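You operate a simulated robot arm through the tools that you are given. There is no shell and no other tool. Be economical: measure what you need, move in short steps, check, and stop when the job is done.

You run a simulated two-armed robot. Do the job below in one go: nothing can be reset, and whatever is moved stays where it is left.

JOB
Scoop sugar into the mixing bowl, then fold the sack shut and clip it.
Fine: one yellow scoop, put back empty.

The check looks at the end state, three seconds after you hand in, the way a careful person would. Anything else that was tipped, shoved, dropped, spilled or broken makes it a failure. Flat cloth is picked up by pressing the open fingertips on it (5 to 10 N) and closing them slowly along it; thin cloth reads only 2 to 8 mm in the jaws.

ROBOT AND FRAMES
Two 7-joint arms with two-finger grippers on one trunk, on a base that drives. Base frame: it is fixed to the floor where the robot stands at the start and does not move with it; the origin is under the middle of the robot, x ahead of it, y to its left, z up; the surface under the hand at the start is at about z = 0.8. Units: m, degrees, N and s.
The left shoulder is at the start at [0.078, 0.151, 0.988], the right one opposite. With the tool pointing down near the work surface each hand reaches from about 0.3 to 0.8 m from the robot's upright axis, wherever it stands, measured 20 degrees to its own side. Places, roughly: sack flap [0.6, -1.2, 1]; sack lips [0.5, -1.2, 0.8]; sugar sack [0.6, -1.2, 0.7]. Payload 2.54 kg a hand.
The tool frame of a hand sits at the grasp point between the pads (the TCP): z along the fingers, y along the line on which they close. The tips reach 0.03 m beyond it. The gripper opens to 0.116 m. The gripper's body begins 0.095 m behind the TCP.
Orientation is told as [roll, pitch, yaw] about the base's x, y, z axes, in that order, counted from this pose: with the fingers straight down and closing along the base's y, the tool's x points along the base's -x, its y along +y and its z along -z.

CONTROLS
- The arms move only by the tool apply_moves. It takes "left_deltas", "right_deltas" or both (then of equal length, played together; a hand with none holds still); each is a list of rows, each a list of 7 numbers: the shift along the tool's x, y, z in m, then the turn, a rotation vector about the tool's x, y, z in degrees, then the opening, from 0 (shut) to 1 (fully open). In form: [[tx, ty, tz, wx, wy, wz, fingers], ...]. A call has 1 to 10 rows; each row shifts and turns the commanded pose from where the row before left it, along the tool's axes as they then stand. Each row takes 0.2 s and may step no farther than 0.05 m and 8.6 degrees from the row before; otherwise, or with a gripper value out of range, the whole call is refused. Where a pose cannot be reached the arm comes as near as it can. A force on the tool above 40 N (or 10 N above the force at the start of the call, whichever is more), or a blocked arm, ends the call early, and 0.2 s more pass. Each finger travels about 0.072 m/s and halts on what it meets, pressing with about 27 N; the grip force reading is that of the motor and also rises with nothing between the fingers. The clock runs only during rows and for 0.2 s after the last one: add rows that do not move to give the fingers time. It gives the time, the measured TCP pose, the force on the tool (base axes), the opening and the grip force at its end, in the units of the frame above (readings bear some noise), with the torque about the TCP (base axes, N m) and any sound that the robot's microphone picked up.
- Cameras (640 x 400 px; columns grow to the right, rows downward): "scene" is now at [0.1471, 0.0029, 1.1346]; the picture's right is [-0.06, -1.00, 0.00], its down [-0.36, 0.02, -0.93] and it looks along [0.93, -0.05, -0.36] (base axes); focal length 214 px, centre (320, 200). "left" rides on the left gripper at [0.069, 0.015, -0.122] in its tool frame; the picture's right is [-0.21, 0.98, 0.00], its down [-0.83, -0.18, -0.53] and it looks along [-0.52, -0.11, 0.85] (tool axes); focal length 251 px, centre (320, 200). "right" rides on the right gripper at [0.069, -0.015, -0.122] in its tool frame; the picture's right is [0.21, 0.98, 0.00], its down [-0.83, 0.18, -0.53] and it looks along [-0.52, 0.11, 0.85] (tool axes); focal length 251 px, centre (320, 200). There is no depth. A picture from a camera that has moved, and an enlarged one, comes with that camera's place and axes in the base frame and with its lens. The place of the scene camera against the robot may be out by one fixed shift of up to 0.025 m in any direction.
- snapshot(camera): a new picture of that camera. It takes no simulated time.
- raise_lower(by): slides the trunk up (or, below 0, down) by that many m; the arms and the scene camera ride with it, the base frame stays. It gives what a move gives, with no picture.
- drive_base(legs): drives the robot by 1 to 6 legs, each [ahead, left, turn to the left] in m, m and degrees, along the robot's own axes; the way and the turn of a leg run together, so that a leg with both is an arc; at most 1.5 m and 180 degrees a leg. The arms and the cameras ride along, it lands a little off, and it stops where it bumps. It gives what a move gives.
- aim_head(pan, tilt): turns the head with the scene camera to pan (to the left, within 80 degrees either way) and tilt (down, from -29 to 69), counted from straight ahead of the robot. It gives what a move gives.
- enlarge(camera, box): a new picture of the part [left, top, right, bottom] of that camera's present view, enlarged. It takes no simulated time.
- sign_off(): hands the job in; it is judged then, once.

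Go step by step. Nothing tells you exact positions but the pictures and the camera data: compare them with the known pose of the tool, close in by small moves and look again before you grip or let go. The budget is 120 turns and 88 pictures, counting those below and the enlarged ones. Unless the task says otherwise, let go and move clear before handing in, and close with one line.

The tools are called after ">>>" as name(argument=value, ...) on one line, values as JSON. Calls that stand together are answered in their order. apply_moves: Moves the arms, as the interface text tells. Its arguments: {"type":"object","properties":{"left_deltas":{"type":"array","items":{"type":"array","items":{"type":"number"}}},"right_deltas":{"type":"array","items":{"type":"array","items":{"type":"number"}}}},"required":[]} The other tools are called the same way: raise_lower (by) slides the trunk up or down; drive_base (legs) drives the base; aim_head (pan, tilt) turns the head that bears the scene camera; snapshot (camera) takes a picture; enlarge (camera, box) takes an enlarged picture of a part of a camera's view; sign_off () hands the job in.

At the start:

```text
time_s: 0.0
left_position: [0.4929, 0.1716, 1.1652]
left_ee_rot: [0.0, -0.1, 0.1]
left_force: [0.9, -0.1, 0.5]
left_moment: [0.0, 0.0, 0.01]
left_grip_width: 0.1161
left_finger_force: 0.0
right_position: [0.377, -0.1556, 1.1786]
right_ee_rot: [-0.1, -0.1, 0.0]
right_force: [-0.3, 0.3, -0.1]
right_moment: [-0.03, 0.02, 0.02]
right_grip_width: 0.1159
right_finger_force: 0.1
trunk travel left (down, up): [-0.225, 0.064]
robot x, y, heading: [-0.0027, -0.001, -0.2]
head pan, tilt: [-3.3, 21.3]
```

scene: 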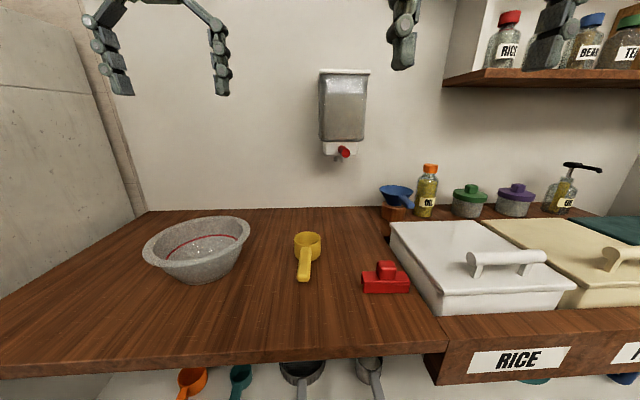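
right: 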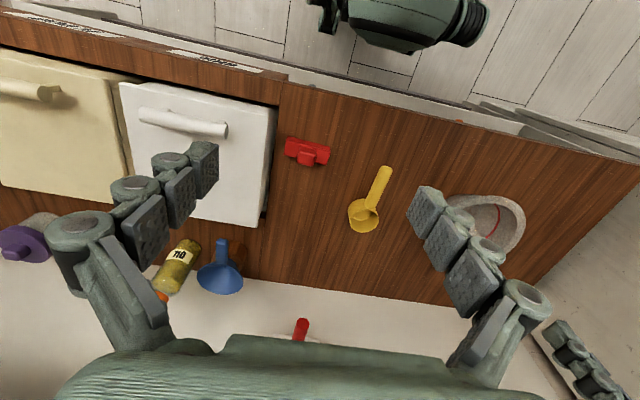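
left: 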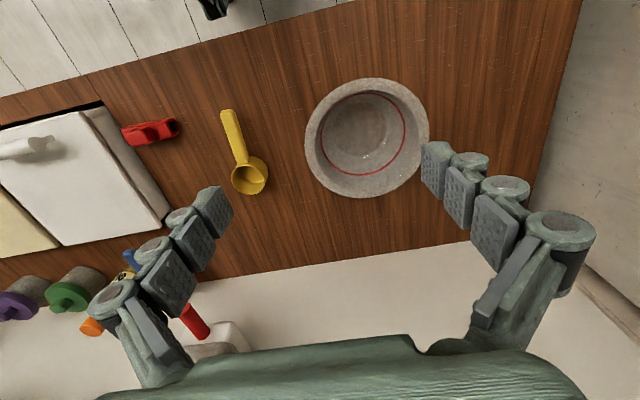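

I see the bowl, yellow scoop and red clip on the counter ahead, with bins to the right; the sugar sack should be farther right. I look toward it first.

>>> aim_head(pan=-60, tilt=25)

```text
time_s: 1.3
left_position: [0.4934, 0.1712, 1.1645]
left_ee_rot: [0.0, 0.0, -0.1]
left_force: [-0.3, -0.2, -0.1]
left_moment: [-0.03, 0.0, 0.0]
left_grip_width: 0.116
left_finger_force: 0.1
right_position: [0.3758, -0.1549, 1.1781]
right_ee_rot: [0.1, 0.0, 0.0]
right_force: [0.4, 0.7, 0.7]
right_moment: [0.01, -0.02, 0.01]
right_grip_width: 0.1162
right_finger_force: 0.1
trunk travel left (down, up): [-0.225, 0.064]
robot x, y, heading: [0.0002, -0.0033, 0.1]
head pan, tilt: [-60.0, 25.0]
```

Head turned; now I take a picture.

>>> snapshot(camera="scene")

```text
84 pictures are left
camera scene: at [0.1004, -0.0714, 1.1286], right [-0.87, -0.5, 0.0], down [-0.21, 0.37, -0.91], along [0.45, -0.78, -0.42], focal length 214 px, centre (320, 200)
```

scene: 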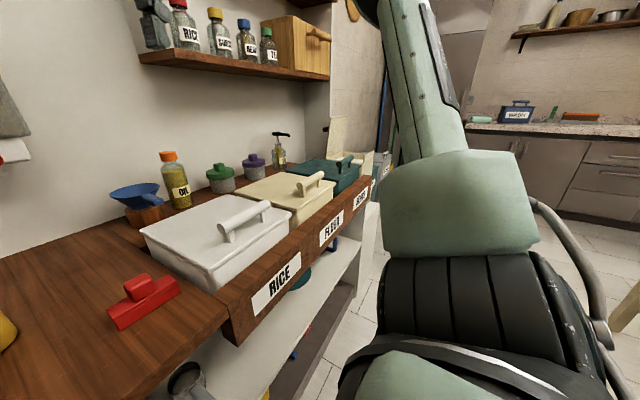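

The sack is beyond the bins and partly hidden by my arm. I drive to the right to see it.

>>> drive_base(legs=[[-0.1, -0.85, 0]])

>>> aim_head(pan=-25, tilt=35)

>>> snapshot(camera="scene")

>>> snapshot(camera="right")

```text
time_s: 9.8
left_position: [0.3925, -0.6779, 1.1649]
left_ee_rot: [0.0, 0.0, -0.6]
left_force: [0.1, 0.1, -0.4]
left_moment: [-0.01, 0.0, 0.0]
left_grip_width: 0.1163
left_finger_force: 0.1
right_position: [0.2717, -1.0035, 1.1783]
right_ee_rot: [0.0, -0.1, -0.6]
right_force: [0.5, 0.5, -0.4]
right_moment: [0.01, 0.03, 0.0]
right_grip_width: 0.1159
right_finger_force: 0.1
trunk travel left (down, up): [-0.225, 0.064]
robot x, y, heading: [-0.1052, -0.8442, -0.5]
head pan, tilt: [-60.0, 25.0]
```

```text
time_s: 10.8
left_position: [0.3922, -0.6781, 1.1645]
left_ee_rot: [0.0, 0.0, -0.6]
left_force: [0.1, -0.3, -0.6]
left_moment: [-0.02, 0.0, 0.01]
left_grip_width: 0.1158
left_finger_force: 0.1
right_position: [0.2708, -1.0036, 1.1784]
right_ee_rot: [0.0, 0.0, -0.7]
right_force: [0.0, 0.4, -0.3]
right_moment: [-0.01, -0.04, -0.02]
right_grip_width: 0.1159
right_finger_force: 0.0
trunk travel left (down, up): [-0.225, 0.064]
robot x, y, heading: [-0.1026, -0.8421, -0.6]
head pan, tilt: [-25.0, 35.0]
```

```text
83 pictures are left
camera scene: at [0.0301, -0.8751, 1.1129], right [-0.43, -0.9, 0.0], down [-0.52, 0.25, -0.82], along [0.74, -0.35, -0.57], focal length 214 px, centre (320, 200)
```

scene: 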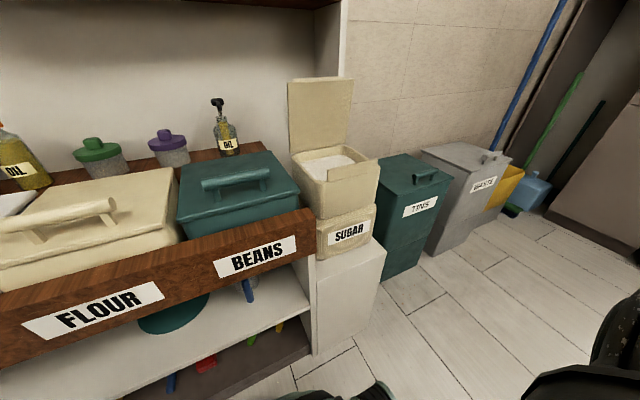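

```text
82 pictures are left
camera right: at [0.203, -1.019, 1.3004], right [-0.2, 0.98, 0.0], down [0.83, 0.17, 0.53], along [0.52, 0.11, -0.85], focal length 251 px, centre (320, 200)
```

right: 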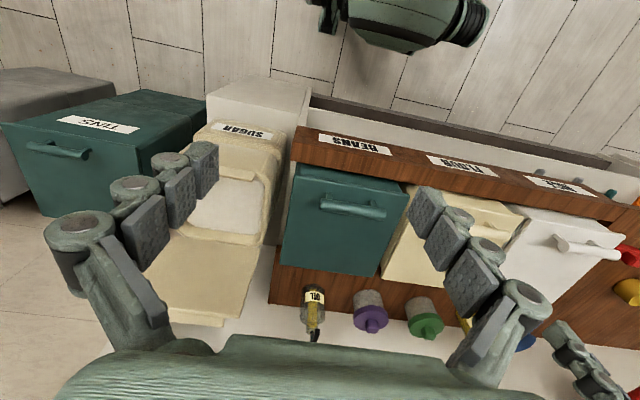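

I see the open sugar sack on a white box, its tall back flap standing. I enlarge to see its mouth.

>>> enlarge(camera="scene", box=[260, 60, 420, 280])

>>> enlarge(camera="right", box=[140, 80, 320, 340])

```text
1.82 times, centred on (340, 170) of scene
camera zoom: at [0.0301, -0.8751, 1.1129], right [-0.43, -0.9, 0.0], down [-0.52, 0.25, -0.82], along [0.74, -0.35, -0.57], focal length 390 px, centre (284, 254)
```

zoom: 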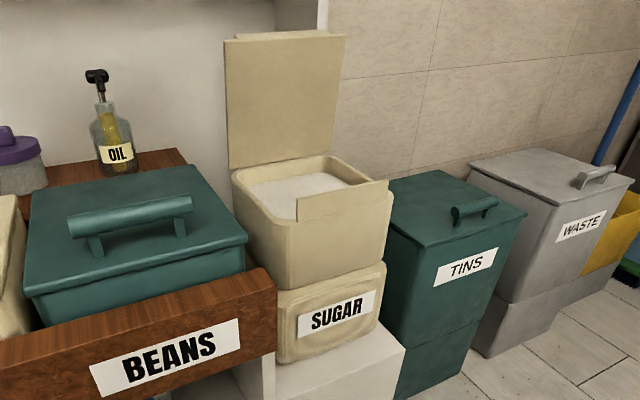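

```text
1.54 times, centred on (230, 210) of right
camera zoom: at [0.203, -1.019, 1.3004], right [-0.2, 0.98, 0.0], down [0.83, 0.17, 0.53], along [0.52, 0.11, -0.85], focal length 387 px, centre (458, 185)
```

zoom: 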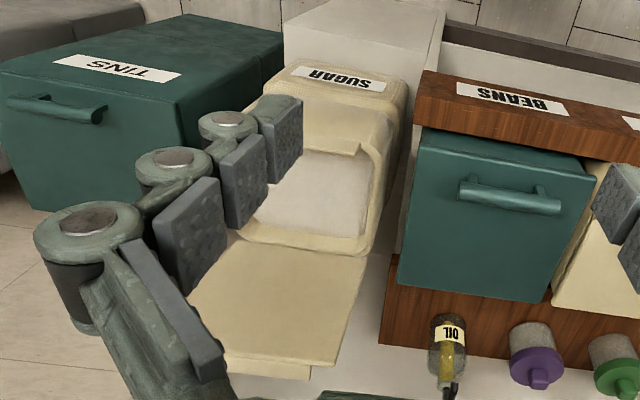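

The sack mouth is about x 0.5–0.7, y −1.1 to −1.29, with a stiff front lip reaching about z 0.845. I go back to fetch the scoop.

>>> drive_base(legs=[[0.05, 1.0, 0.6]])

>>> aim_head(pan=-8, tilt=38)

>>> snapshot(camera="scene")

>>> snapshot(camera="right")

```text
time_s: 20.9
left_position: [0.4321, 0.3579, 1.1647]
left_ee_rot: [0.1, 0.0, 1.0]
left_force: [0.2, -0.4, -0.2]
left_moment: [0.01, -0.02, 0.01]
left_grip_width: 0.116
left_finger_force: 0.1
right_position: [0.3221, 0.0282, 1.1796]
right_ee_rot: [0.0, 0.0, 1.1]
right_force: [-0.2, 0.5, -0.5]
right_moment: [-0.01, 0.01, 0.02]
right_grip_width: 0.1159
right_finger_force: 0.0
trunk travel left (down, up): [-0.225, 0.064]
robot x, y, heading: [-0.0588, 0.1793, 1.0]
head pan, tilt: [-25.0, 35.0]
```

```text
time_s: 21.7
left_position: [0.4324, 0.3574, 1.1654]
left_ee_rot: [0.0, -0.1, 1.1]
left_force: [0.1, -0.8, 0.3]
left_moment: [-0.03, -0.02, 0.01]
left_grip_width: 0.1161
left_finger_force: 0.1
right_position: [0.3215, 0.0275, 1.1788]
right_ee_rot: [-0.1, 0.0, 1.0]
right_force: [-1.0, 1.4, 0.3]
right_moment: [0.0, -0.02, 0.01]
right_grip_width: 0.116
right_finger_force: 0.1
trunk travel left (down, up): [-0.225, 0.064]
robot x, y, heading: [-0.0582, 0.1785, 1.1]
head pan, tilt: [-8.0, 38.0]
```

```text
79 pictures are left
camera scene: at [0.0821, 0.1754, 1.1083], right [-0.12, -0.99, 0.0], down [-0.61, 0.07, -0.79], along [0.78, -0.1, -0.62], focal length 214 px, centre (320, 200)
```

scene: 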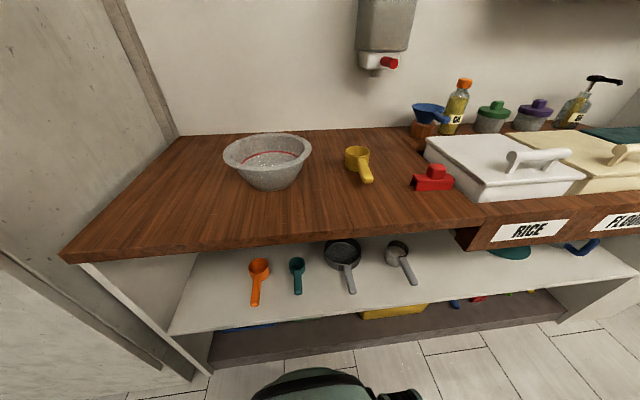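

```text
78 pictures are left
camera right: at [0.2536, 0.0108, 1.3004], right [-0.23, 0.97, 0.0], down [0.82, 0.2, 0.53], along [0.52, 0.12, -0.85], focal length 251 px, centre (320, 200)
```

right: 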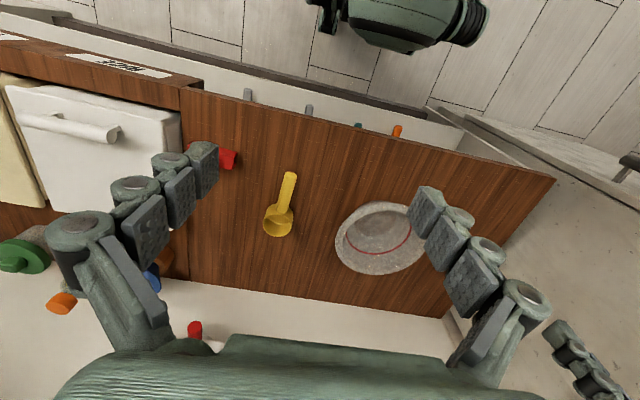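

>>> enlarge(camera="scene", box=[210, 110, 470, 220])

>>> enlarge(camera="right", box=[190, 130, 350, 250])

```text
2.46 times, centred on (340, 165) of scene
camera zoom: at [0.0821, 0.1754, 1.1083], right [-0.12, -0.99, 0.0], down [-0.61, 0.07, -0.79], along [0.78, -0.1, -0.62], focal length 528 px, centre (271, 286)
```

zoom: 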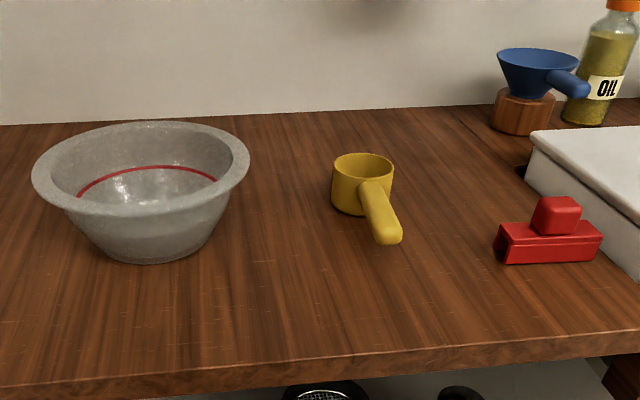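

```text
3.33 times, centred on (270, 190) of right
camera zoom: at [0.2536, 0.0108, 1.3004], right [-0.23, 0.97, 0.0], down [0.82, 0.2, 0.53], along [0.52, 0.12, -0.85], focal length 838 px, centre (487, 233)
```

zoom: 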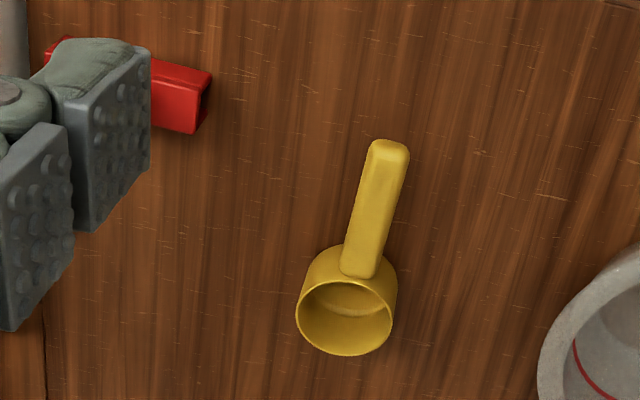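

The scoop's handle lies along x from about (0.49, 0.005) to (0.585, 0), z≈0.825; the clip is a channel with a knob. I bring the right hand above the handle, tilting it 45° so the fingers point forward and down.

>>> apply_moves(right_deltas=[[-0.0215, -0.003, 0.0445, 0, 0, 3, 0.7], [-0.0215, -0.003, 0.0445, 0, 0, 0, 0.7], [-0.0215, -0.003, 0.0445, 0, 0, 0, 0.7], [-0.0215, -0.003, 0.0445, 0, -7.5, 0, 0.7], [0, 0, 0, 0, -7.5, 0, 0.7], [0, 0, 0, 0, -7.5, 0, 0.7], [0, 0, 0, 0, -7.5, 0, 0.7], [0, 0, 0, 0, -7.5, 0, 0.7], [0, 0, 0, 0, -7.5, 0, 0.7]])

>>> snapshot(camera="right")

>>> snapshot(camera="scene")

```text
time_s: 23.7
left_position: [0.4329, 0.3588, 1.1654]
left_ee_rot: [0.0, 0.0, 1.0]
left_force: [0.1, -0.5, -0.2]
left_moment: [-0.02, -0.01, -0.01]
left_grip_width: 0.1163
left_finger_force: 0.1
right_position: [0.4073, 0.0138, 1.0004]
right_ee_rot: [0.1, -45.2, -2.0]
right_force: [0.3, -0.1, 0.1]
right_moment: [-0.01, -0.01, 0.04]
right_grip_width: 0.0815
right_finger_force: 0.0
trunk travel left (down, up): [-0.225, 0.064]
robot x, y, heading: [-0.0562, 0.1764, 1.0]
head pan, tilt: [-8.0, 38.0]
```

```text
75 pictures are left
camera right: at [0.2729, 0.0023, 1.038], right [-0.12, 0.98, -0.15], down [0.21, 0.17, 0.96], along [0.97, 0.08, -0.23], focal length 251 px, centre (320, 200)
```

right: 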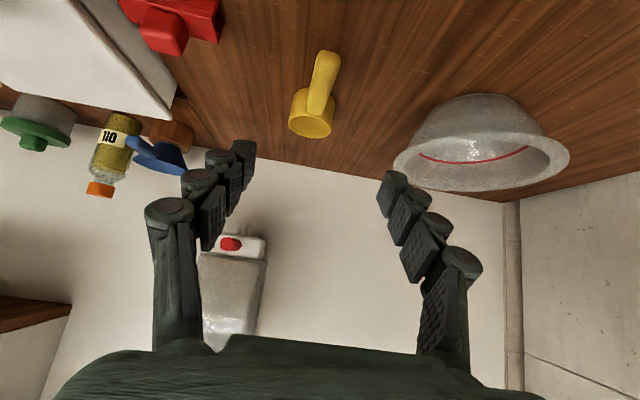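

```text
74 pictures are left
camera scene: at [0.082, 0.1754, 1.1083], right [-0.12, -0.99, 0.0], down [-0.61, 0.07, -0.79], along [0.78, -0.1, -0.62], focal length 214 px, centre (320, 200)
```

scene: 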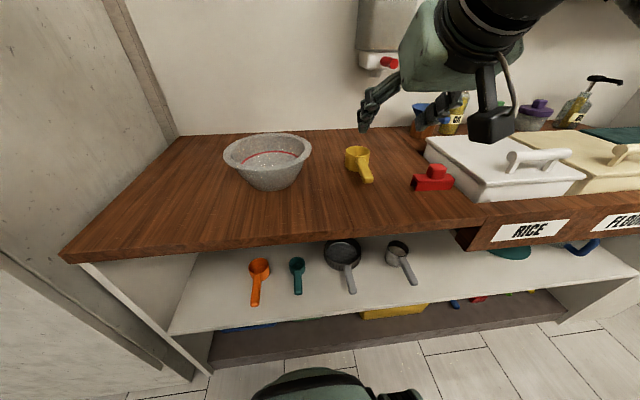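

The handle's middle is about y 0.006. I approach along the tool axis.

>>> apply_moves(right_deltas=[[0.034, -0.004, 0.02, 0, 0, 0, 0.6], [0, 0, 0.045, 0, 0, 0, 0.6], [0, 0, 0.045, 0, 0, 0, 0.6], [0, 0, 0.045, 0, 0, 0, 0.6], [0, 0, 0, 0, 0, 0, 0.6]])

>>> snapshot(camera="right")

>>> enlarge(camera="scene", box=[280, 90, 480, 215])

```text
time_s: 24.9
left_position: [0.4327, 0.3573, 1.1652]
left_ee_rot: [0.0, 0.0, 1.1]
left_force: [0.4, -0.3, 0.7]
left_moment: [-0.01, 0.01, 0.01]
left_grip_width: 0.116
left_finger_force: 0.1
right_position: [0.4926, 0.0065, 0.8656]
right_ee_rot: [0.0, -45.0, -2.0]
right_force: [-0.7, 0.2, 0.5]
right_moment: [0.0, -0.01, -0.02]
right_grip_width: 0.0696
right_finger_force: 0.0
trunk travel left (down, up): [-0.225, 0.064]
robot x, y, heading: [-0.0585, 0.1752, 0.8]
head pan, tilt: [-8.0, 38.0]
```

```text
73 pictures are left
camera right: at [0.359, -0.0057, 0.9018], right [-0.12, 0.98, -0.15], down [0.21, 0.17, 0.96], along [0.97, 0.08, -0.23], focal length 251 px, centre (320, 200)
```

right: 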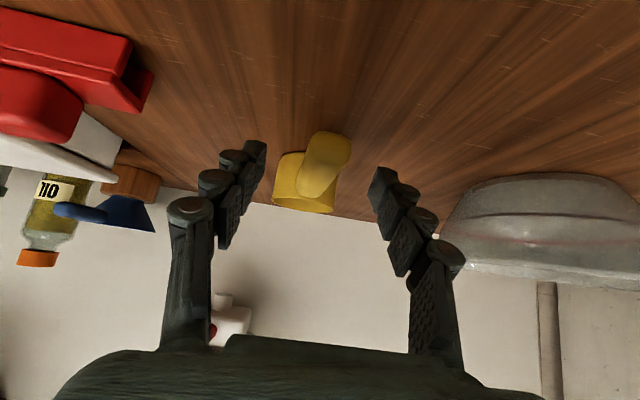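

```text
3.20 times, centred on (380, 152) of scene
camera zoom: at [0.082, 0.1755, 1.1083], right [-0.12, -0.99, 0.0], down [-0.61, 0.07, -0.79], along [0.78, -0.1, -0.62], focal length 686 px, centre (128, 352)
```

zoom: 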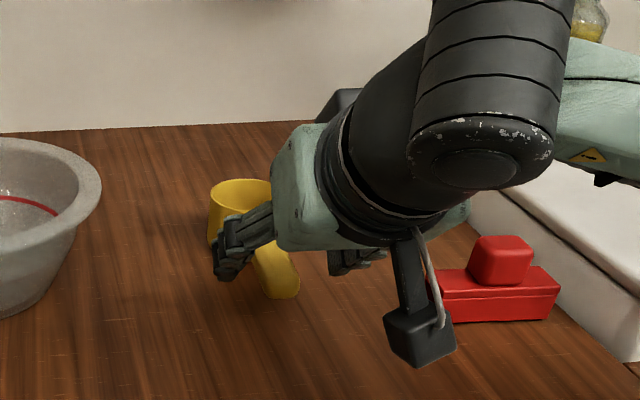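

The handle is centred between the fingers. I advance 4 cm and close gently.

>>> apply_moves(right_deltas=[[0, 0, 0.02, 0, 0, 0, 0.6], [0, 0, 0.02, 0, 0, 0, 0.6], [0, 0, 0, 0, 0, 0, 0.4], [0, 0, 0, 0, 0, 0, 0.25], [0, 0, 0, 0, 0, 0, 0.1], [0, 0, 0, 0, 0, 0, 0.0], [0, 0, 0, 0, 0, 0, 0.0]])

>>> snapshot(camera="right")

```text
time_s: 26.5
left_position: [0.4314, 0.357, 1.1641]
left_ee_rot: [0.1, 0.0, 1.0]
left_force: [-0.3, -0.5, 1.0]
left_moment: [0.02, -0.02, -0.02]
left_grip_width: 0.1159
left_finger_force: 0.0
right_position: [0.521, 0.0038, 0.8377]
right_ee_rot: [-0.1, -44.9, -2.1]
right_force: [0.2, 0.5, 0.4]
right_moment: [-0.04, 0.03, -0.01]
right_grip_width: 0.0245
right_finger_force: 26.9
trunk travel left (down, up): [-0.225, 0.064]
robot x, y, heading: [-0.0591, 0.176, 1.1]
head pan, tilt: [-8.0, 38.0]
```

```text
71 pictures are left
camera right: at [0.3867, -0.0066, 0.8748], right [-0.12, 0.98, -0.15], down [0.21, 0.17, 0.96], along [0.97, 0.08, -0.23], focal length 251 px, centre (320, 200)
```

right: 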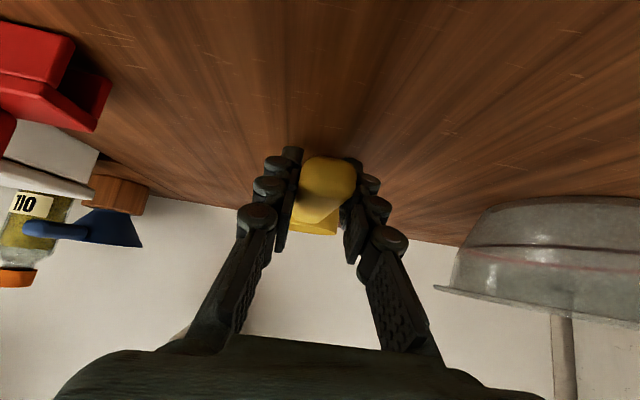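

Gripped (24.5 mm). I lift straight up and check.

>>> apply_moves(right_deltas=[[-0.015, 0, -0.015, 0, 0, 0, 0], [-0.03, 0, -0.03, 0, 0, 0, 0], [-0.03, 0, -0.03, 0, 0, 0, 0], [-0.03, 0, -0.03, 0, 0, 0, 0], [-0.03, 0, -0.03, 0, 0, 0, 0], [-0.02, 0, -0.02, 0, 0, 0, 0]])

>>> snapshot(camera="scene")

```text
time_s: 27.9
left_position: [0.4318, 0.3569, 1.1649]
left_ee_rot: [-0.1, 0.0, 1.0]
left_force: [0.0, -0.6, 0.2]
left_moment: [-0.02, 0.0, 0.0]
left_grip_width: 0.1162
left_finger_force: 0.1
right_position: [0.5216, 0.0076, 1.0572]
right_ee_rot: [0.1, -45.1, -2.0]
right_force: [0.2, 0.4, -1.5]
right_moment: [-0.01, 0.01, -0.01]
right_grip_width: 0.0243
right_finger_force: 26.9
trunk travel left (down, up): [-0.225, 0.064]
robot x, y, heading: [-0.0573, 0.1762, 0.8]
head pan, tilt: [-8.0, 38.0]
```

```text
70 pictures are left
camera scene: at [0.082, 0.1755, 1.1083], right [-0.12, -0.99, 0.0], down [-0.61, 0.07, -0.79], along [0.78, -0.1, -0.62], focal length 214 px, centre (320, 200)
```

scene: 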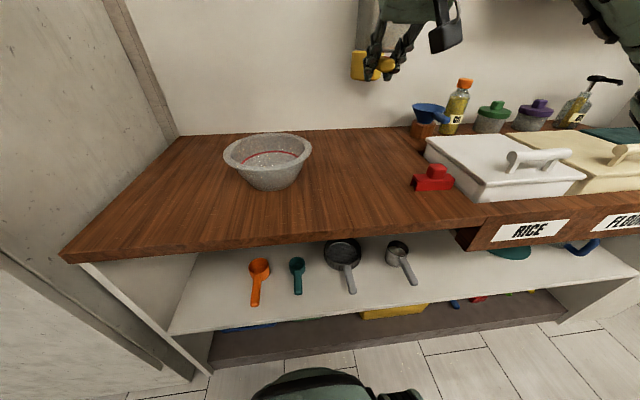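

The scoop is held firmly. I back up a little and drive right to the sack.

>>> drive_base(legs=[[-0.1, -1.2, -0.9]])

>>> aim_head(pan=-14, tilt=30)

>>> snapshot(camera="scene")

>>> snapshot(camera="right")

```text
time_s: 39.4
left_position: [0.3481, -0.8188, 1.1643]
left_ee_rot: [0.0, 0.1, 0.3]
left_force: [-0.3, 0.0, 0.1]
left_moment: [-0.03, 0.03, -0.01]
left_grip_width: 0.1163
left_finger_force: 0.0
right_position: [0.4302, -1.1706, 1.0601]
right_ee_rot: [0.1, -45.1, -2.9]
right_force: [0.4, -0.4, -1.5]
right_moment: [0.01, 0.06, -0.04]
right_grip_width: 0.0243
right_finger_force: 27.4
trunk travel left (down, up): [-0.225, 0.064]
robot x, y, heading: [-0.1437, -0.9914, -0.0]
head pan, tilt: [-8.0, 38.0]
```

```text
time_s: 40.1
left_position: [0.3479, -0.8178, 1.1639]
left_ee_rot: [0.0, 0.0, 0.2]
left_force: [-0.5, 0.3, -0.2]
left_moment: [0.03, 0.02, -0.03]
left_grip_width: 0.1161
left_finger_force: 0.1
right_position: [0.4321, -1.1706, 1.0578]
right_ee_rot: [0.0, -45.1, -2.9]
right_force: [-0.5, -0.3, -1.1]
right_moment: [0.0, 0.05, 0.02]
right_grip_width: 0.0245
right_finger_force: 26.9
trunk travel left (down, up): [-0.225, 0.064]
robot x, y, heading: [-0.1467, -0.9896, -0.0]
head pan, tilt: [-14.0, 30.0]
```

```text
69 pictures are left
camera scene: at [-0.003, -1.0049, 1.1206], right [-0.24, -0.97, 0.0], down [-0.49, 0.12, -0.87], along [0.84, -0.21, -0.5], focal length 214 px, centre (320, 200)
```

scene: 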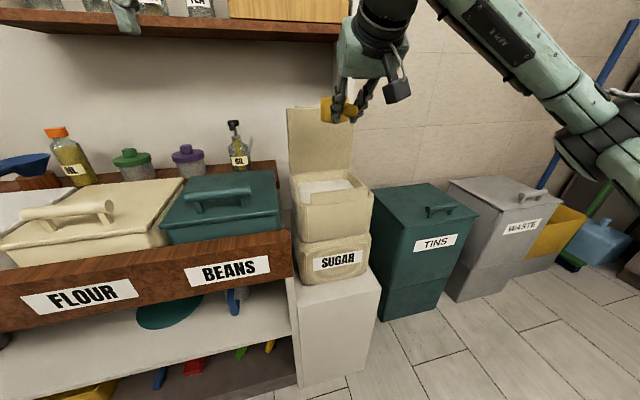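

```text
68 pictures are left
camera right: at [0.297, -1.18, 1.0954], right [-0.1, 0.98, -0.15], down [0.22, 0.17, 0.96], along [0.97, 0.07, -0.23], focal length 251 px, centre (320, 200)
```

right: 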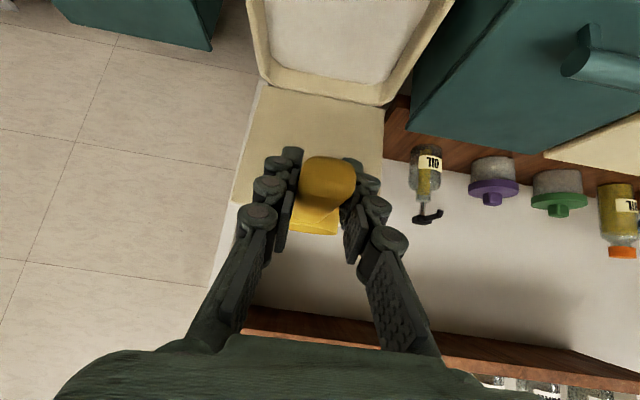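

I enlarge both views to measure the mouth and the sugar level.

>>> enlarge(camera="scene", box=[270, 90, 400, 290])

>>> enlarge(camera="right", box=[220, 0, 480, 150])

```text
2.00 times, centred on (335, 190) of scene
camera zoom: at [-0.003, -1.0049, 1.1206], right [-0.24, -0.97, 0.0], down [-0.49, 0.12, -0.87], along [0.84, -0.21, -0.5], focal length 429 px, centre (290, 220)
```

zoom: 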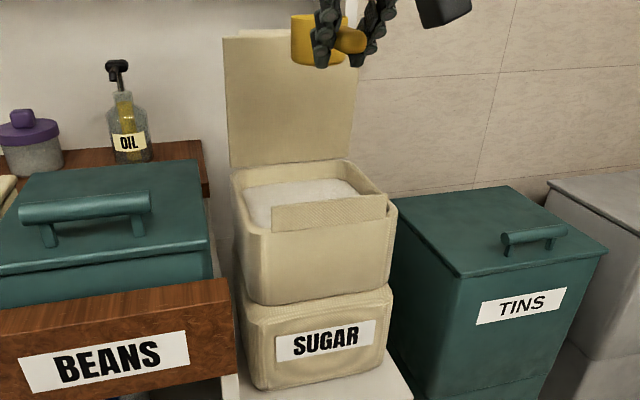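

```text
2.46 times, centred on (350, 75) of right
camera zoom: at [0.297, -1.18, 1.0954], right [-0.1, 0.98, -0.15], down [0.22, 0.17, 0.96], along [0.97, 0.07, -0.23], focal length 619 px, centre (246, 508)
```

zoom: 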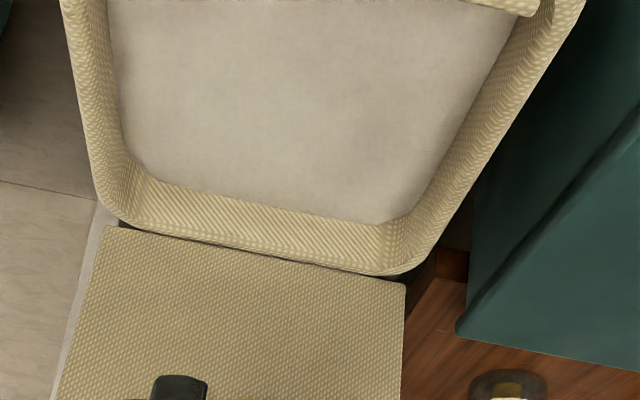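

Mouth is roughly x 0.46–0.645, y −1.07 to −1.275, rim z≈0.84, sugar ≈0.81. I tip the scoop nose-down 50° high above the sack and move it forward over the mouth.

>>> apply_moves(right_deltas=[[0, 0, 0, 0, 7.15, 0, 0], [0, 0, 0, 0, 7.15, 0, 0], [0, 0, 0, 0, 7.15, 0, 0], [0, 0, 0, 0, 7.15, 0, 0], [0, 0, 0, 0, 7.15, 0, 0], [0, 0, 0, 0, 7.15, 0, 0], [0, 0, 0, 0, 7.15, 0, 0], [-0.034, 0.001, -0.003, 0, 0, 0, 0], [-0.034, 0.001, -0.003, 0, 0, 0, 0], [0, 0, 0.03, 0, 0, 0, 0]])

>>> snapshot(camera="scene")

>>> snapshot(camera="right")

```text
time_s: 42.3
left_position: [0.3488, -0.8178, 1.1649]
left_ee_rot: [0.0, 0.1, 0.1]
left_force: [0.1, -1.0, 0.4]
left_moment: [0.0, 0.01, -0.01]
left_grip_width: 0.1157
left_finger_force: 0.1
right_position: [0.4983, -1.172, 1.0285]
right_ee_rot: [0.1, 5.1, -2.9]
right_force: [-0.1, -0.4, 0.6]
right_moment: [0.0, 0.02, 0.04]
right_grip_width: 0.0244
right_finger_force: 26.9
trunk travel left (down, up): [-0.225, 0.064]
robot x, y, heading: [-0.142, -0.991, 0.2]
head pan, tilt: [-14.0, 30.0]
```

```text
65 pictures are left
camera scene: at [-0.0028, -1.0055, 1.1206], right [-0.24, -0.97, 0.0], down [-0.49, 0.12, -0.87], along [0.84, -0.21, -0.5], focal length 214 px, centre (320, 200)
```

scene: 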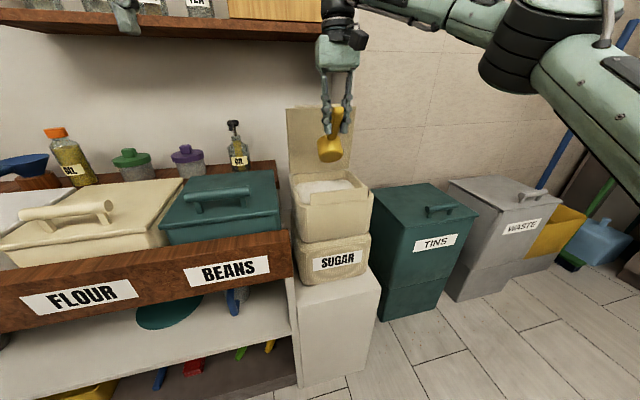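

```text
64 pictures are left
camera right: at [0.4414, -1.1856, 1.1561], right [-0.16, 0.99, 0.02], down [0.88, 0.14, 0.46], along [0.45, 0.09, -0.89], focal length 251 px, centre (320, 200)
```

right: 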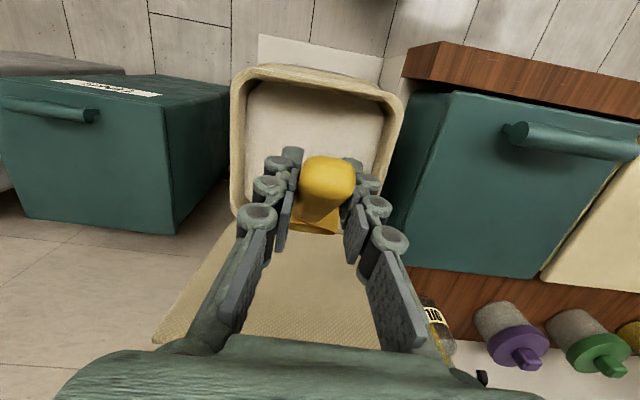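

The scoop is centred over the mouth. I lower to the sugar surface.

>>> apply_moves(right_deltas=[[-0.0035, 0, 0.0398, 0, 0, 0, 0], [-0.0035, 0, 0.0398, 0, 0, 0, 0], [-0.003, 0, 0.034, 0, 0, 0, 0], [0, 0, 0, 0, 0, 0, 0]])

>>> enlarge(camera="scene", box=[240, 80, 420, 280])

>>> snapshot(camera="right")

```text
time_s: 43.3
left_position: [0.3487, -0.8194, 1.1666]
left_ee_rot: [-0.1, 0.0, 0.0]
left_force: [0.6, -0.4, -0.2]
left_moment: [-0.03, -0.02, -0.01]
left_grip_width: 0.1161
left_finger_force: 0.0
right_position: [0.4993, -1.1725, 0.9142]
right_ee_rot: [0.0, 5.1, -2.9]
right_force: [-0.8, 0.0, -1.4]
right_moment: [0.02, 0.01, 0.03]
right_grip_width: 0.0245
right_finger_force: 26.8
trunk travel left (down, up): [-0.225, 0.064]
robot x, y, heading: [-0.1458, -0.9928, 0.0]
head pan, tilt: [-14.0, 30.0]
```

```text
2.00 times, centred on (330, 180) of scene
camera zoom: at [-0.0032, -1.0049, 1.1207], right [-0.24, -0.97, 0.0], down [-0.49, 0.12, -0.87], along [0.84, -0.21, -0.5], focal length 429 px, centre (300, 240)
```

zoom: 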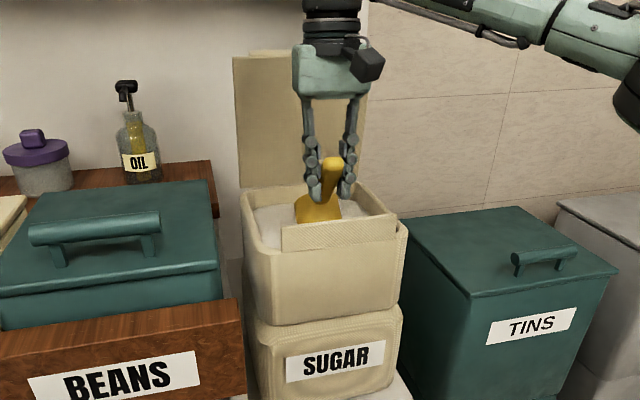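

```text
62 pictures are left
camera right: at [0.4397, -1.1848, 1.0414], right [-0.16, 0.99, 0.02], down [0.88, 0.14, 0.46], along [0.45, 0.09, -0.89], focal length 251 px, centre (320, 200)
```

right: 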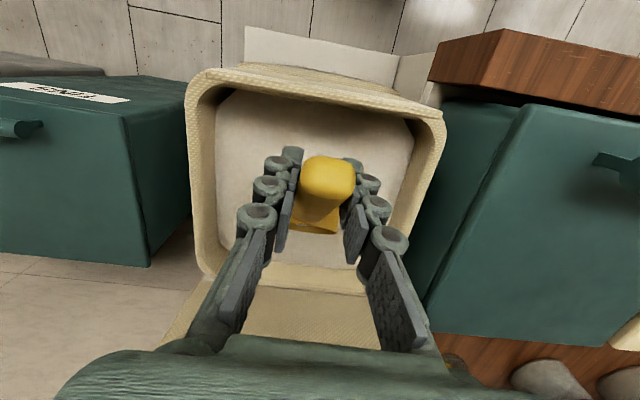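

The nose is at the sugar surface, well centred. I plunge, push forward and begin levelling slowly.

>>> apply_moves(right_deltas=[[-0.0013, 0, 0.0153, 0, 0, 0, 0], [-0.0013, 0, 0.0153, 0, 0, 0, 0], [-0.0013, 0, 0.0153, 0, 0, 0, 0], [-0.01, 0, -0.0009, 0, 0, 0, 0], [-0.012, 0, -0.0009, 0, 0, 0, 0], [0, 0, 0, 0, 0, 0, 0]])

>>> snapshot(camera="right")

```text
time_s: 44.7
left_position: [0.3471, -0.8178, 1.1658]
left_ee_rot: [0.1, 0.0, 0.2]
left_force: [-0.3, 0.6, -0.7]
left_moment: [0.0, -0.04, -0.02]
left_grip_width: 0.1158
left_finger_force: 0.3
right_position: [0.5196, -1.1721, 0.8677]
right_ee_rot: [0.0, 5.0, -2.9]
right_force: [-0.4, 0.3, -1.4]
right_moment: [0.02, 0.08, 0.01]
right_grip_width: 0.0246
right_finger_force: 26.6
trunk travel left (down, up): [-0.225, 0.064]
robot x, y, heading: [-0.1489, -0.9922, -0.1]
head pan, tilt: [-14.0, 30.0]
```

```text
61 pictures are left
camera right: at [0.4615, -1.1862, 0.9956], right [-0.16, 0.99, 0.02], down [0.88, 0.14, 0.46], along [0.45, 0.09, -0.89], focal length 251 px, centre (320, 200)
```

right: 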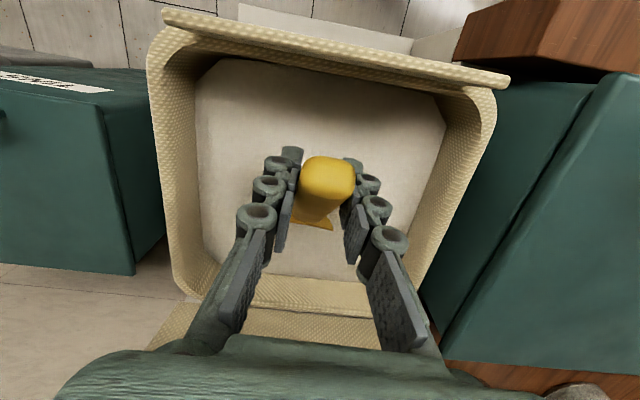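

The cup is sunk nearly to its back rim. I go 1 cm deeper, then level slowly.

>>> apply_moves(right_deltas=[[-0.001, 0, 0.01, 0, 0, 0, 0], [0.003, 0, -0.0022, 0, -3.6, 0, 0], [0.003, 0, -0.0022, 0, -3.6, 0, 0], [0.0028, 0, -0.0026, 0, -3.6, 0, 0], [0.0028, 0, -0.0026, 0, -3.6, 0, 0], [0.0024, 0, -0.003, 0, -3.6, 0, 0], [0.0024, 0, -0.003, 0, -3.6, 0, 0], [0.002, 0, -0.0034, 0, -3.6, 0, 0], [0.002, 0, -0.0034, 0, -3.6, 0, 0], [0.0016, 0, -0.0034, 0, -3.6, 0, 0]])

>>> apply_moves(right_deltas=[[0.0012, 0, -0.006, 0, -3.6, 0, 0], [0.0, 0, -0.007, 0, -3.6, 0, 0], [-0.001, 0, -0.008, 0, -3.6, 0, 0], [-0.001, 0, -0.008, 0, -3.6, 0, 0], [-0.001, 0, -0.008, 0, -3.2, 0, 0], [0, 0, 0, 0, 0, 0, 0]])

>>> enlarge(camera="scene", box=[240, 80, 420, 280])

```text
time_s: 46.9
left_position: [0.3483, -0.8186, 1.1655]
left_ee_rot: [0.0, 0.0, 0.2]
left_force: [-0.7, -0.2, -0.1]
left_moment: [0.0, -0.03, 0.01]
left_grip_width: 0.1159
left_finger_force: 0.1
right_position: [0.4937, -1.1721, 0.8803]
right_ee_rot: [0.0, -27.4, -2.9]
right_force: [0.6, -0.5, -1.4]
right_moment: [0.01, 0.07, 0.01]
right_grip_width: 0.0246
right_finger_force: 27.2
trunk travel left (down, up): [-0.225, 0.064]
robot x, y, heading: [-0.1453, -0.9934, -0.1]
head pan, tilt: [-14.0, 30.0]
```

```text
time_s: 48.3
left_position: [0.3475, -0.8189, 1.1644]
left_ee_rot: [0.0, 0.0, 0.2]
left_force: [-0.1, -0.2, 0.1]
left_moment: [0.02, 0.03, -0.01]
left_grip_width: 0.1161
left_finger_force: 0.0
right_position: [0.4742, -1.1696, 0.911]
right_ee_rot: [0.1, -44.9, -2.9]
right_force: [0.4, -0.3, -1.1]
right_moment: [0.02, 0.12, 0.01]
right_grip_width: 0.0247
right_finger_force: 27.0
trunk travel left (down, up): [-0.225, 0.064]
robot x, y, heading: [-0.1442, -0.9928, 0.3]
head pan, tilt: [-14.0, 30.0]
```

```text
2.00 times, centred on (330, 180) of scene
camera zoom: at [-0.0029, -1.0049, 1.1206], right [-0.24, -0.97, 0.0], down [-0.49, 0.12, -0.87], along [0.84, -0.21, -0.5], focal length 429 px, centre (300, 240)
```

zoom: 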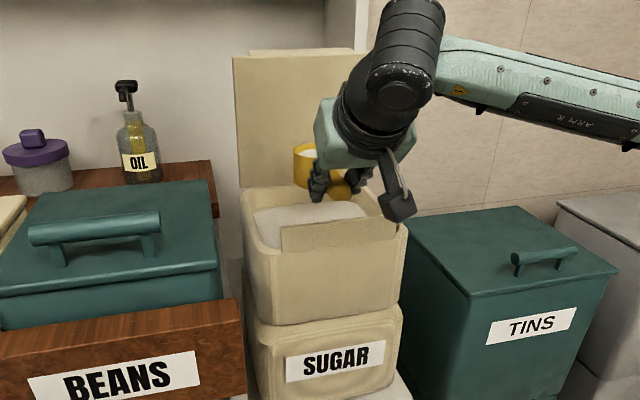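

The cup shows white sugar. I lift slowly and inspect the fill.

>>> apply_moves(right_deltas=[[-0.007, 0, -0.007, 0, 0, 0, 0], [-0.014, 0, -0.014, 0, 0, 0, 0], [-0.014, 0, -0.014, 0, 0, 0, 0], [-0.014, 0, -0.014, 0, 0, 0, 0], [-0.014, 0, -0.014, 0, 0, 0, 0], [-0.014, 0, -0.014, 0, 0, 0, 0], [-0.007, 0, -0.007, 0, 0, 0, 0]])

>>> enlarge(camera="scene", box=[280, 60, 400, 140])

>>> enlarge(camera="scene", box=[260, 120, 420, 400])

```text
time_s: 49.9
left_position: [0.3473, -0.8185, 1.1649]
left_ee_rot: [0.0, 0.1, 0.2]
left_force: [0.7, 0.4, 0.5]
left_moment: [0.0, 0.03, 0.0]
left_grip_width: 0.116
left_finger_force: 0.2
right_position: [0.4725, -1.1714, 1.0299]
right_ee_rot: [0.0, -45.1, -2.8]
right_force: [0.3, -0.6, -2.0]
right_moment: [0.01, 0.13, 0.0]
right_grip_width: 0.0244
right_finger_force: 27.0
trunk travel left (down, up): [-0.225, 0.064]
robot x, y, heading: [-0.1468, -0.9926, 0.2]
head pan, tilt: [-14.0, 30.0]
```

```text
5.00 times, centred on (340, 100) of scene
camera zoom: at [-0.003, -1.0049, 1.1206], right [-0.24, -0.97, 0.0], down [-0.49, 0.12, -0.87], along [0.84, -0.21, -0.5], focal length 1072 px, centre (220, 700)
```

zoom: 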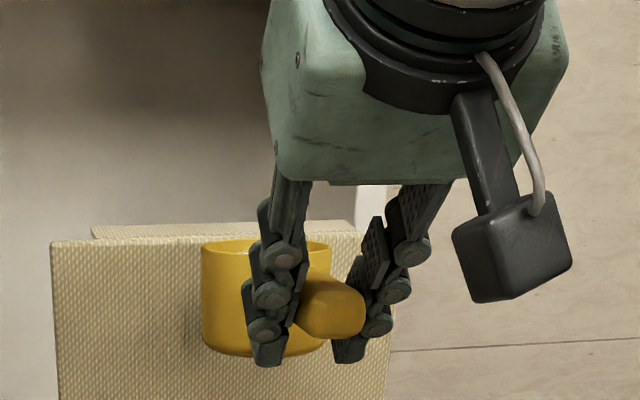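

```text
1.43 times, centred on (340, 260) of scene
camera zoom: at [-0.003, -1.0049, 1.1206], right [-0.24, -0.97, 0.0], down [-0.49, 0.12, -0.87], along [0.84, -0.21, -0.5], focal length 306 px, centre (291, 114)
```

zoom: 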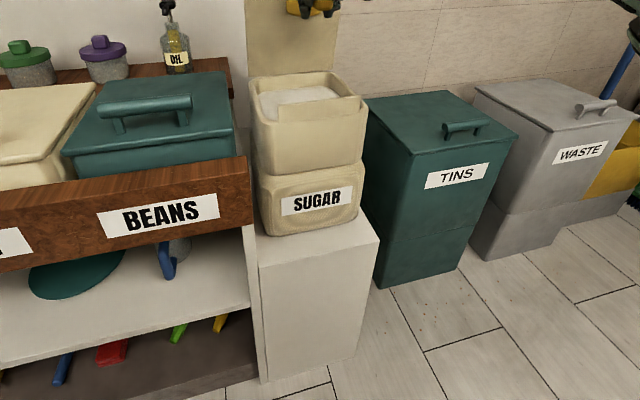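

The sugar sits below the rim of the cup. I drive back left to the bowl (about (0.575, 0.24), rim z≈0.876).

>>> drive_base(legs=[[0, 1.14, 0], [0, 0, 9]])

>>> aim_head(pan=0, tilt=30)

>>> snapshot(camera="scene")

>>> snapshot(camera="right")

```text
time_s: 61.6
left_position: [0.3209, 0.3758, 1.1647]
left_ee_rot: [0.0, -0.1, 8.5]
left_force: [0.2, 0.0, -0.3]
left_moment: [-0.01, 0.0, 0.02]
left_grip_width: 0.1161
left_finger_force: 0.0
right_position: [0.4975, 0.0464, 1.031]
right_ee_rot: [0.0, -45.0, 5.5]
right_force: [-0.2, 0.0, -1.0]
right_moment: [-0.03, 0.1, -0.03]
right_grip_width: 0.0246
right_finger_force: 26.9
trunk travel left (down, up): [-0.225, 0.064]
robot x, y, heading: [-0.1391, 0.1288, 8.6]
head pan, tilt: [-14.0, 30.0]
```

```text
time_s: 62.4
left_position: [0.3205, 0.3757, 1.1664]
left_ee_rot: [-0.1, 0.1, 8.5]
left_force: [0.2, -1.3, -0.4]
left_moment: [-0.01, -0.02, 0.0]
left_grip_width: 0.1159
left_finger_force: 0.1
right_position: [0.4978, 0.0447, 1.031]
right_ee_rot: [0.0, -44.9, 5.5]
right_force: [-0.2, 0.6, -2.0]
right_moment: [-0.03, 0.14, 0.0]
right_grip_width: 0.0246
right_finger_force: 27.0
trunk travel left (down, up): [-0.225, 0.064]
robot x, y, heading: [-0.139, 0.1264, 8.6]
head pan, tilt: [0.0, 30.0]
```

```text
57 pictures are left
camera scene: at [0.0023, 0.1642, 1.1206], right [0.15, -0.99, 0.0], down [-0.49, -0.07, -0.87], along [0.86, 0.13, -0.5], focal length 214 px, centre (320, 200)
```

scene: 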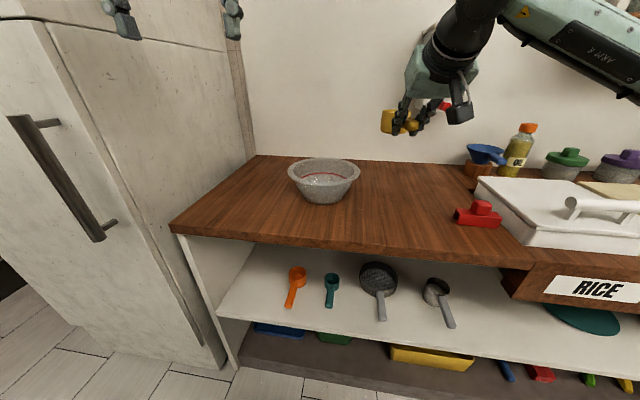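

```text
56 pictures are left
camera right: at [0.3654, 0.0167, 1.068], right [-0.25, 0.96, -0.15], down [0.19, 0.2, 0.96], along [0.95, 0.21, -0.23], focal length 251 px, centre (320, 200)
```

right: 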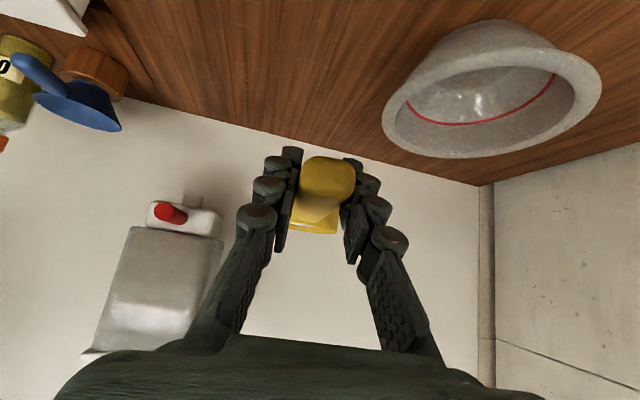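

The bowl is confirmed at (0.57, 0.24). I tuck the left hand up and back out of the way, and bring the scoop over the bowl.

>>> apply_moves(left_deltas=[[0.03, 0, -0.03, 0, 0, 0, 1], [0.03, 0, -0.03, 0, 0, 0, 1], [0.03, 0, -0.03, 0, 0, 0, 1], [0, 0, 0, 0, 0, 0, 1], [0, 0, 0, 0, 0, 0, 1], [0, 0, 0, 0, 0, 0, 1], [0, 0, 0, 0, 0, 0, 1], [0, 0, 0, 0, 0, 0, 1]], right_deltas=[[0, 0, 0, 0, 0, 0, 0], [0, 0, 0, 0, 0, 0, 0], [0, 0.015, 0, 0, 0, 0, 0], [-0.003, 0.04, 0.003, 0, 0, 0, 0], [-0.003, 0.04, 0.003, 0, 0, 0, 0], [-0.003, 0.045, 0.003, 0, 0, 0, 0], [0, 0.04, 0, 0, 0, 0, 0], [0, 0.016, 0, 0, 0, 0, 0]])

>>> snapshot(camera="scene")

```text
time_s: 64.2
left_position: [0.2414, 0.3624, 1.2406]
left_ee_rot: [-0.1, 0.0, 8.6]
left_force: [-0.5, 0.5, 0.0]
left_moment: [0.0, -0.02, 0.01]
left_grip_width: 0.116
left_finger_force: 0.1
left hand out of reach, approached as far as the arm can: row 3
right_position: [0.4909, 0.2408, 1.0315]
right_ee_rot: [0.0, -45.0, 5.5]
right_force: [0.0, 1.5, -2.0]
right_moment: [0.0, 0.12, 0.02]
right_grip_width: 0.0245
right_finger_force: 27.0
trunk travel left (down, up): [-0.225, 0.064]
robot x, y, heading: [-0.1407, 0.1326, 8.4]
head pan, tilt: [0.0, 30.0]
```

```text
55 pictures are left
camera scene: at [0.0023, 0.1644, 1.1206], right [0.15, -0.99, 0.0], down [-0.49, -0.07, -0.87], along [0.86, 0.13, -0.5], focal length 214 px, centre (320, 200)
```

scene: 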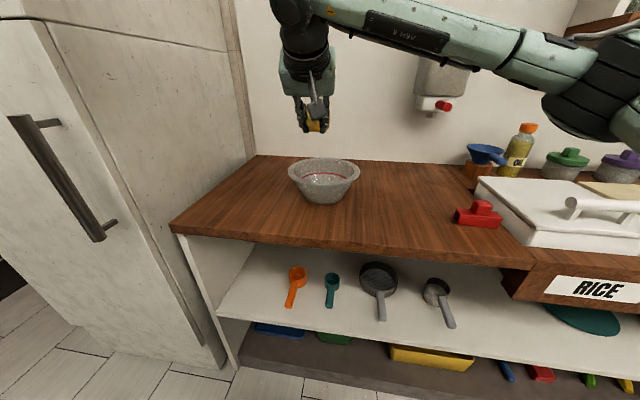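

The cup is over the bowl. I lower a bit, tip the nose 30° down.

>>> apply_moves(right_deltas=[[0.011, 0, 0.011, 0, 0, 0, 0], [0.011, 0, 0.011, 0, 0, 0, 0], [0.011, 0, 0.011, 0, 0, 0, 0], [0, 0, 0, 0, 6, 0, 0], [0, 0, 0, 0, 6, 0, 0], [0, 0, 0, 0, 6, 0, 0], [0, 0, 0, 0, 6, 0, 0], [0, 0, 0, 0, 6, 0, 0]])

>>> snapshot(camera="scene")

>>> snapshot(camera="right")

```text
time_s: 66.0
left_position: [0.2425, 0.3641, 1.2414]
left_ee_rot: [-0.1, -0.1, 8.6]
left_force: [0.9, 0.2, -0.2]
left_moment: [0.02, 0.0, -0.01]
left_grip_width: 0.1159
left_finger_force: 0.1
right_position: [0.4911, 0.2421, 0.9842]
right_ee_rot: [0.0, -14.8, 5.5]
right_force: [-0.9, 0.0, -1.6]
right_moment: [-0.02, 0.14, 0.02]
right_grip_width: 0.0246
right_finger_force: 26.8
trunk travel left (down, up): [-0.225, 0.064]
robot x, y, heading: [-0.1429, 0.1333, 8.7]
head pan, tilt: [0.0, 30.0]
```

```text
54 pictures are left
camera scene: at [0.0024, 0.1644, 1.1206], right [0.15, -0.99, 0.0], down [-0.49, -0.07, -0.87], along [0.86, 0.13, -0.5], focal length 214 px, centre (320, 200)
```

scene: 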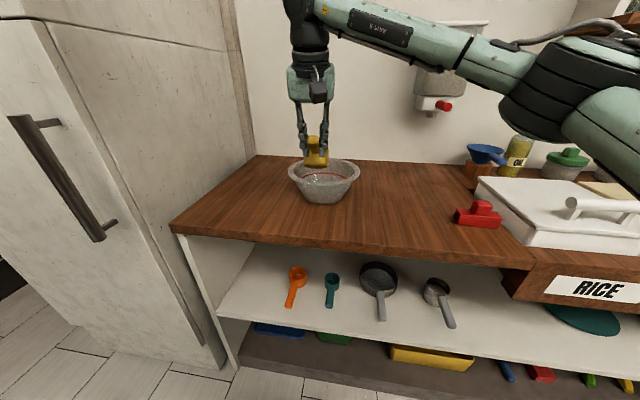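

```text
53 pictures are left
camera right: at [0.3954, 0.2166, 1.0841], right [-0.3, 0.95, -0.06], down [0.64, 0.25, 0.73], along [0.71, 0.18, -0.68], focal length 251 px, centre (320, 200)
```

right: 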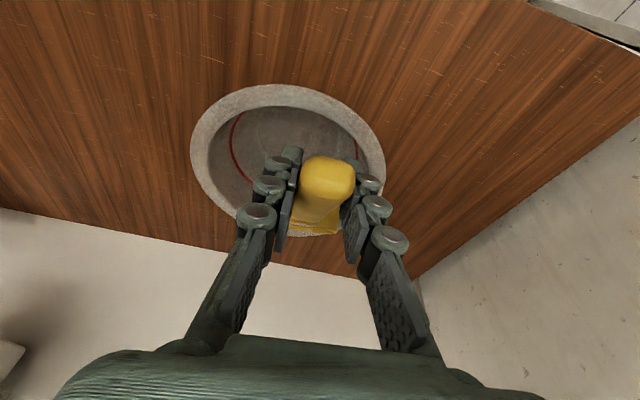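

The cup is inside the bowl's circle. I roll it about its handle axis, mouth toward the bowl's centre.

>>> apply_moves(right_deltas=[[0, 0, 0, -4.3, 0, 4.3, 0], [0, 0, 0, -4.3, 0, 4.3, 0], [0, 0, 0, -4.3, 0, 4.3, 0], [0, 0, 0, -4.3, 0, 4.3, 0], [0, 0, 0, -4.3, 0, 4.3, 0], [0, 0, 0, -4.3, 0, 4.3, 0], [0, 0, 0, -4.3, 0, 4.3, 0], [0, 0, 0, -4.3, 0, 4.3, 0], [0, 0, 0, -4.3, 0, 4.3, 0], [0, 0, 0, -4.3, 0, 4.3, 0]])

>>> snapshot(camera="scene")

```text
time_s: 68.2
left_position: [0.2423, 0.3642, 1.2422]
left_ee_rot: [-0.1, -0.1, 8.6]
left_force: [0.0, 1.3, -0.6]
left_moment: [-0.03, -0.01, 0.05]
left_grip_width: 0.116
left_finger_force: 0.1
right_position: [0.4912, 0.2425, 0.9851]
right_ee_rot: [49.3, 3.4, -32.8]
right_force: [0.3, 0.0, -0.2]
right_moment: [-0.02, 0.08, 0.0]
right_grip_width: 0.0245
right_finger_force: 26.9
trunk travel left (down, up): [-0.225, 0.064]
robot x, y, heading: [-0.137, 0.1312, 8.8]
head pan, tilt: [0.0, 30.0]
```

```text
52 pictures are left
camera scene: at [0.0023, 0.1642, 1.1207], right [0.15, -0.99, 0.0], down [-0.49, -0.07, -0.87], along [0.86, 0.13, -0.5], focal length 214 px, centre (320, 200)
```

scene: 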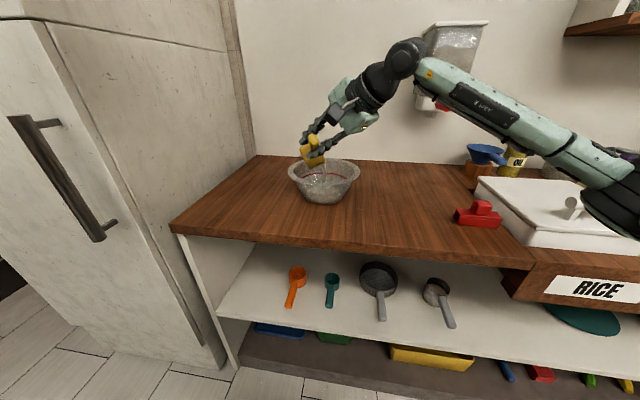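

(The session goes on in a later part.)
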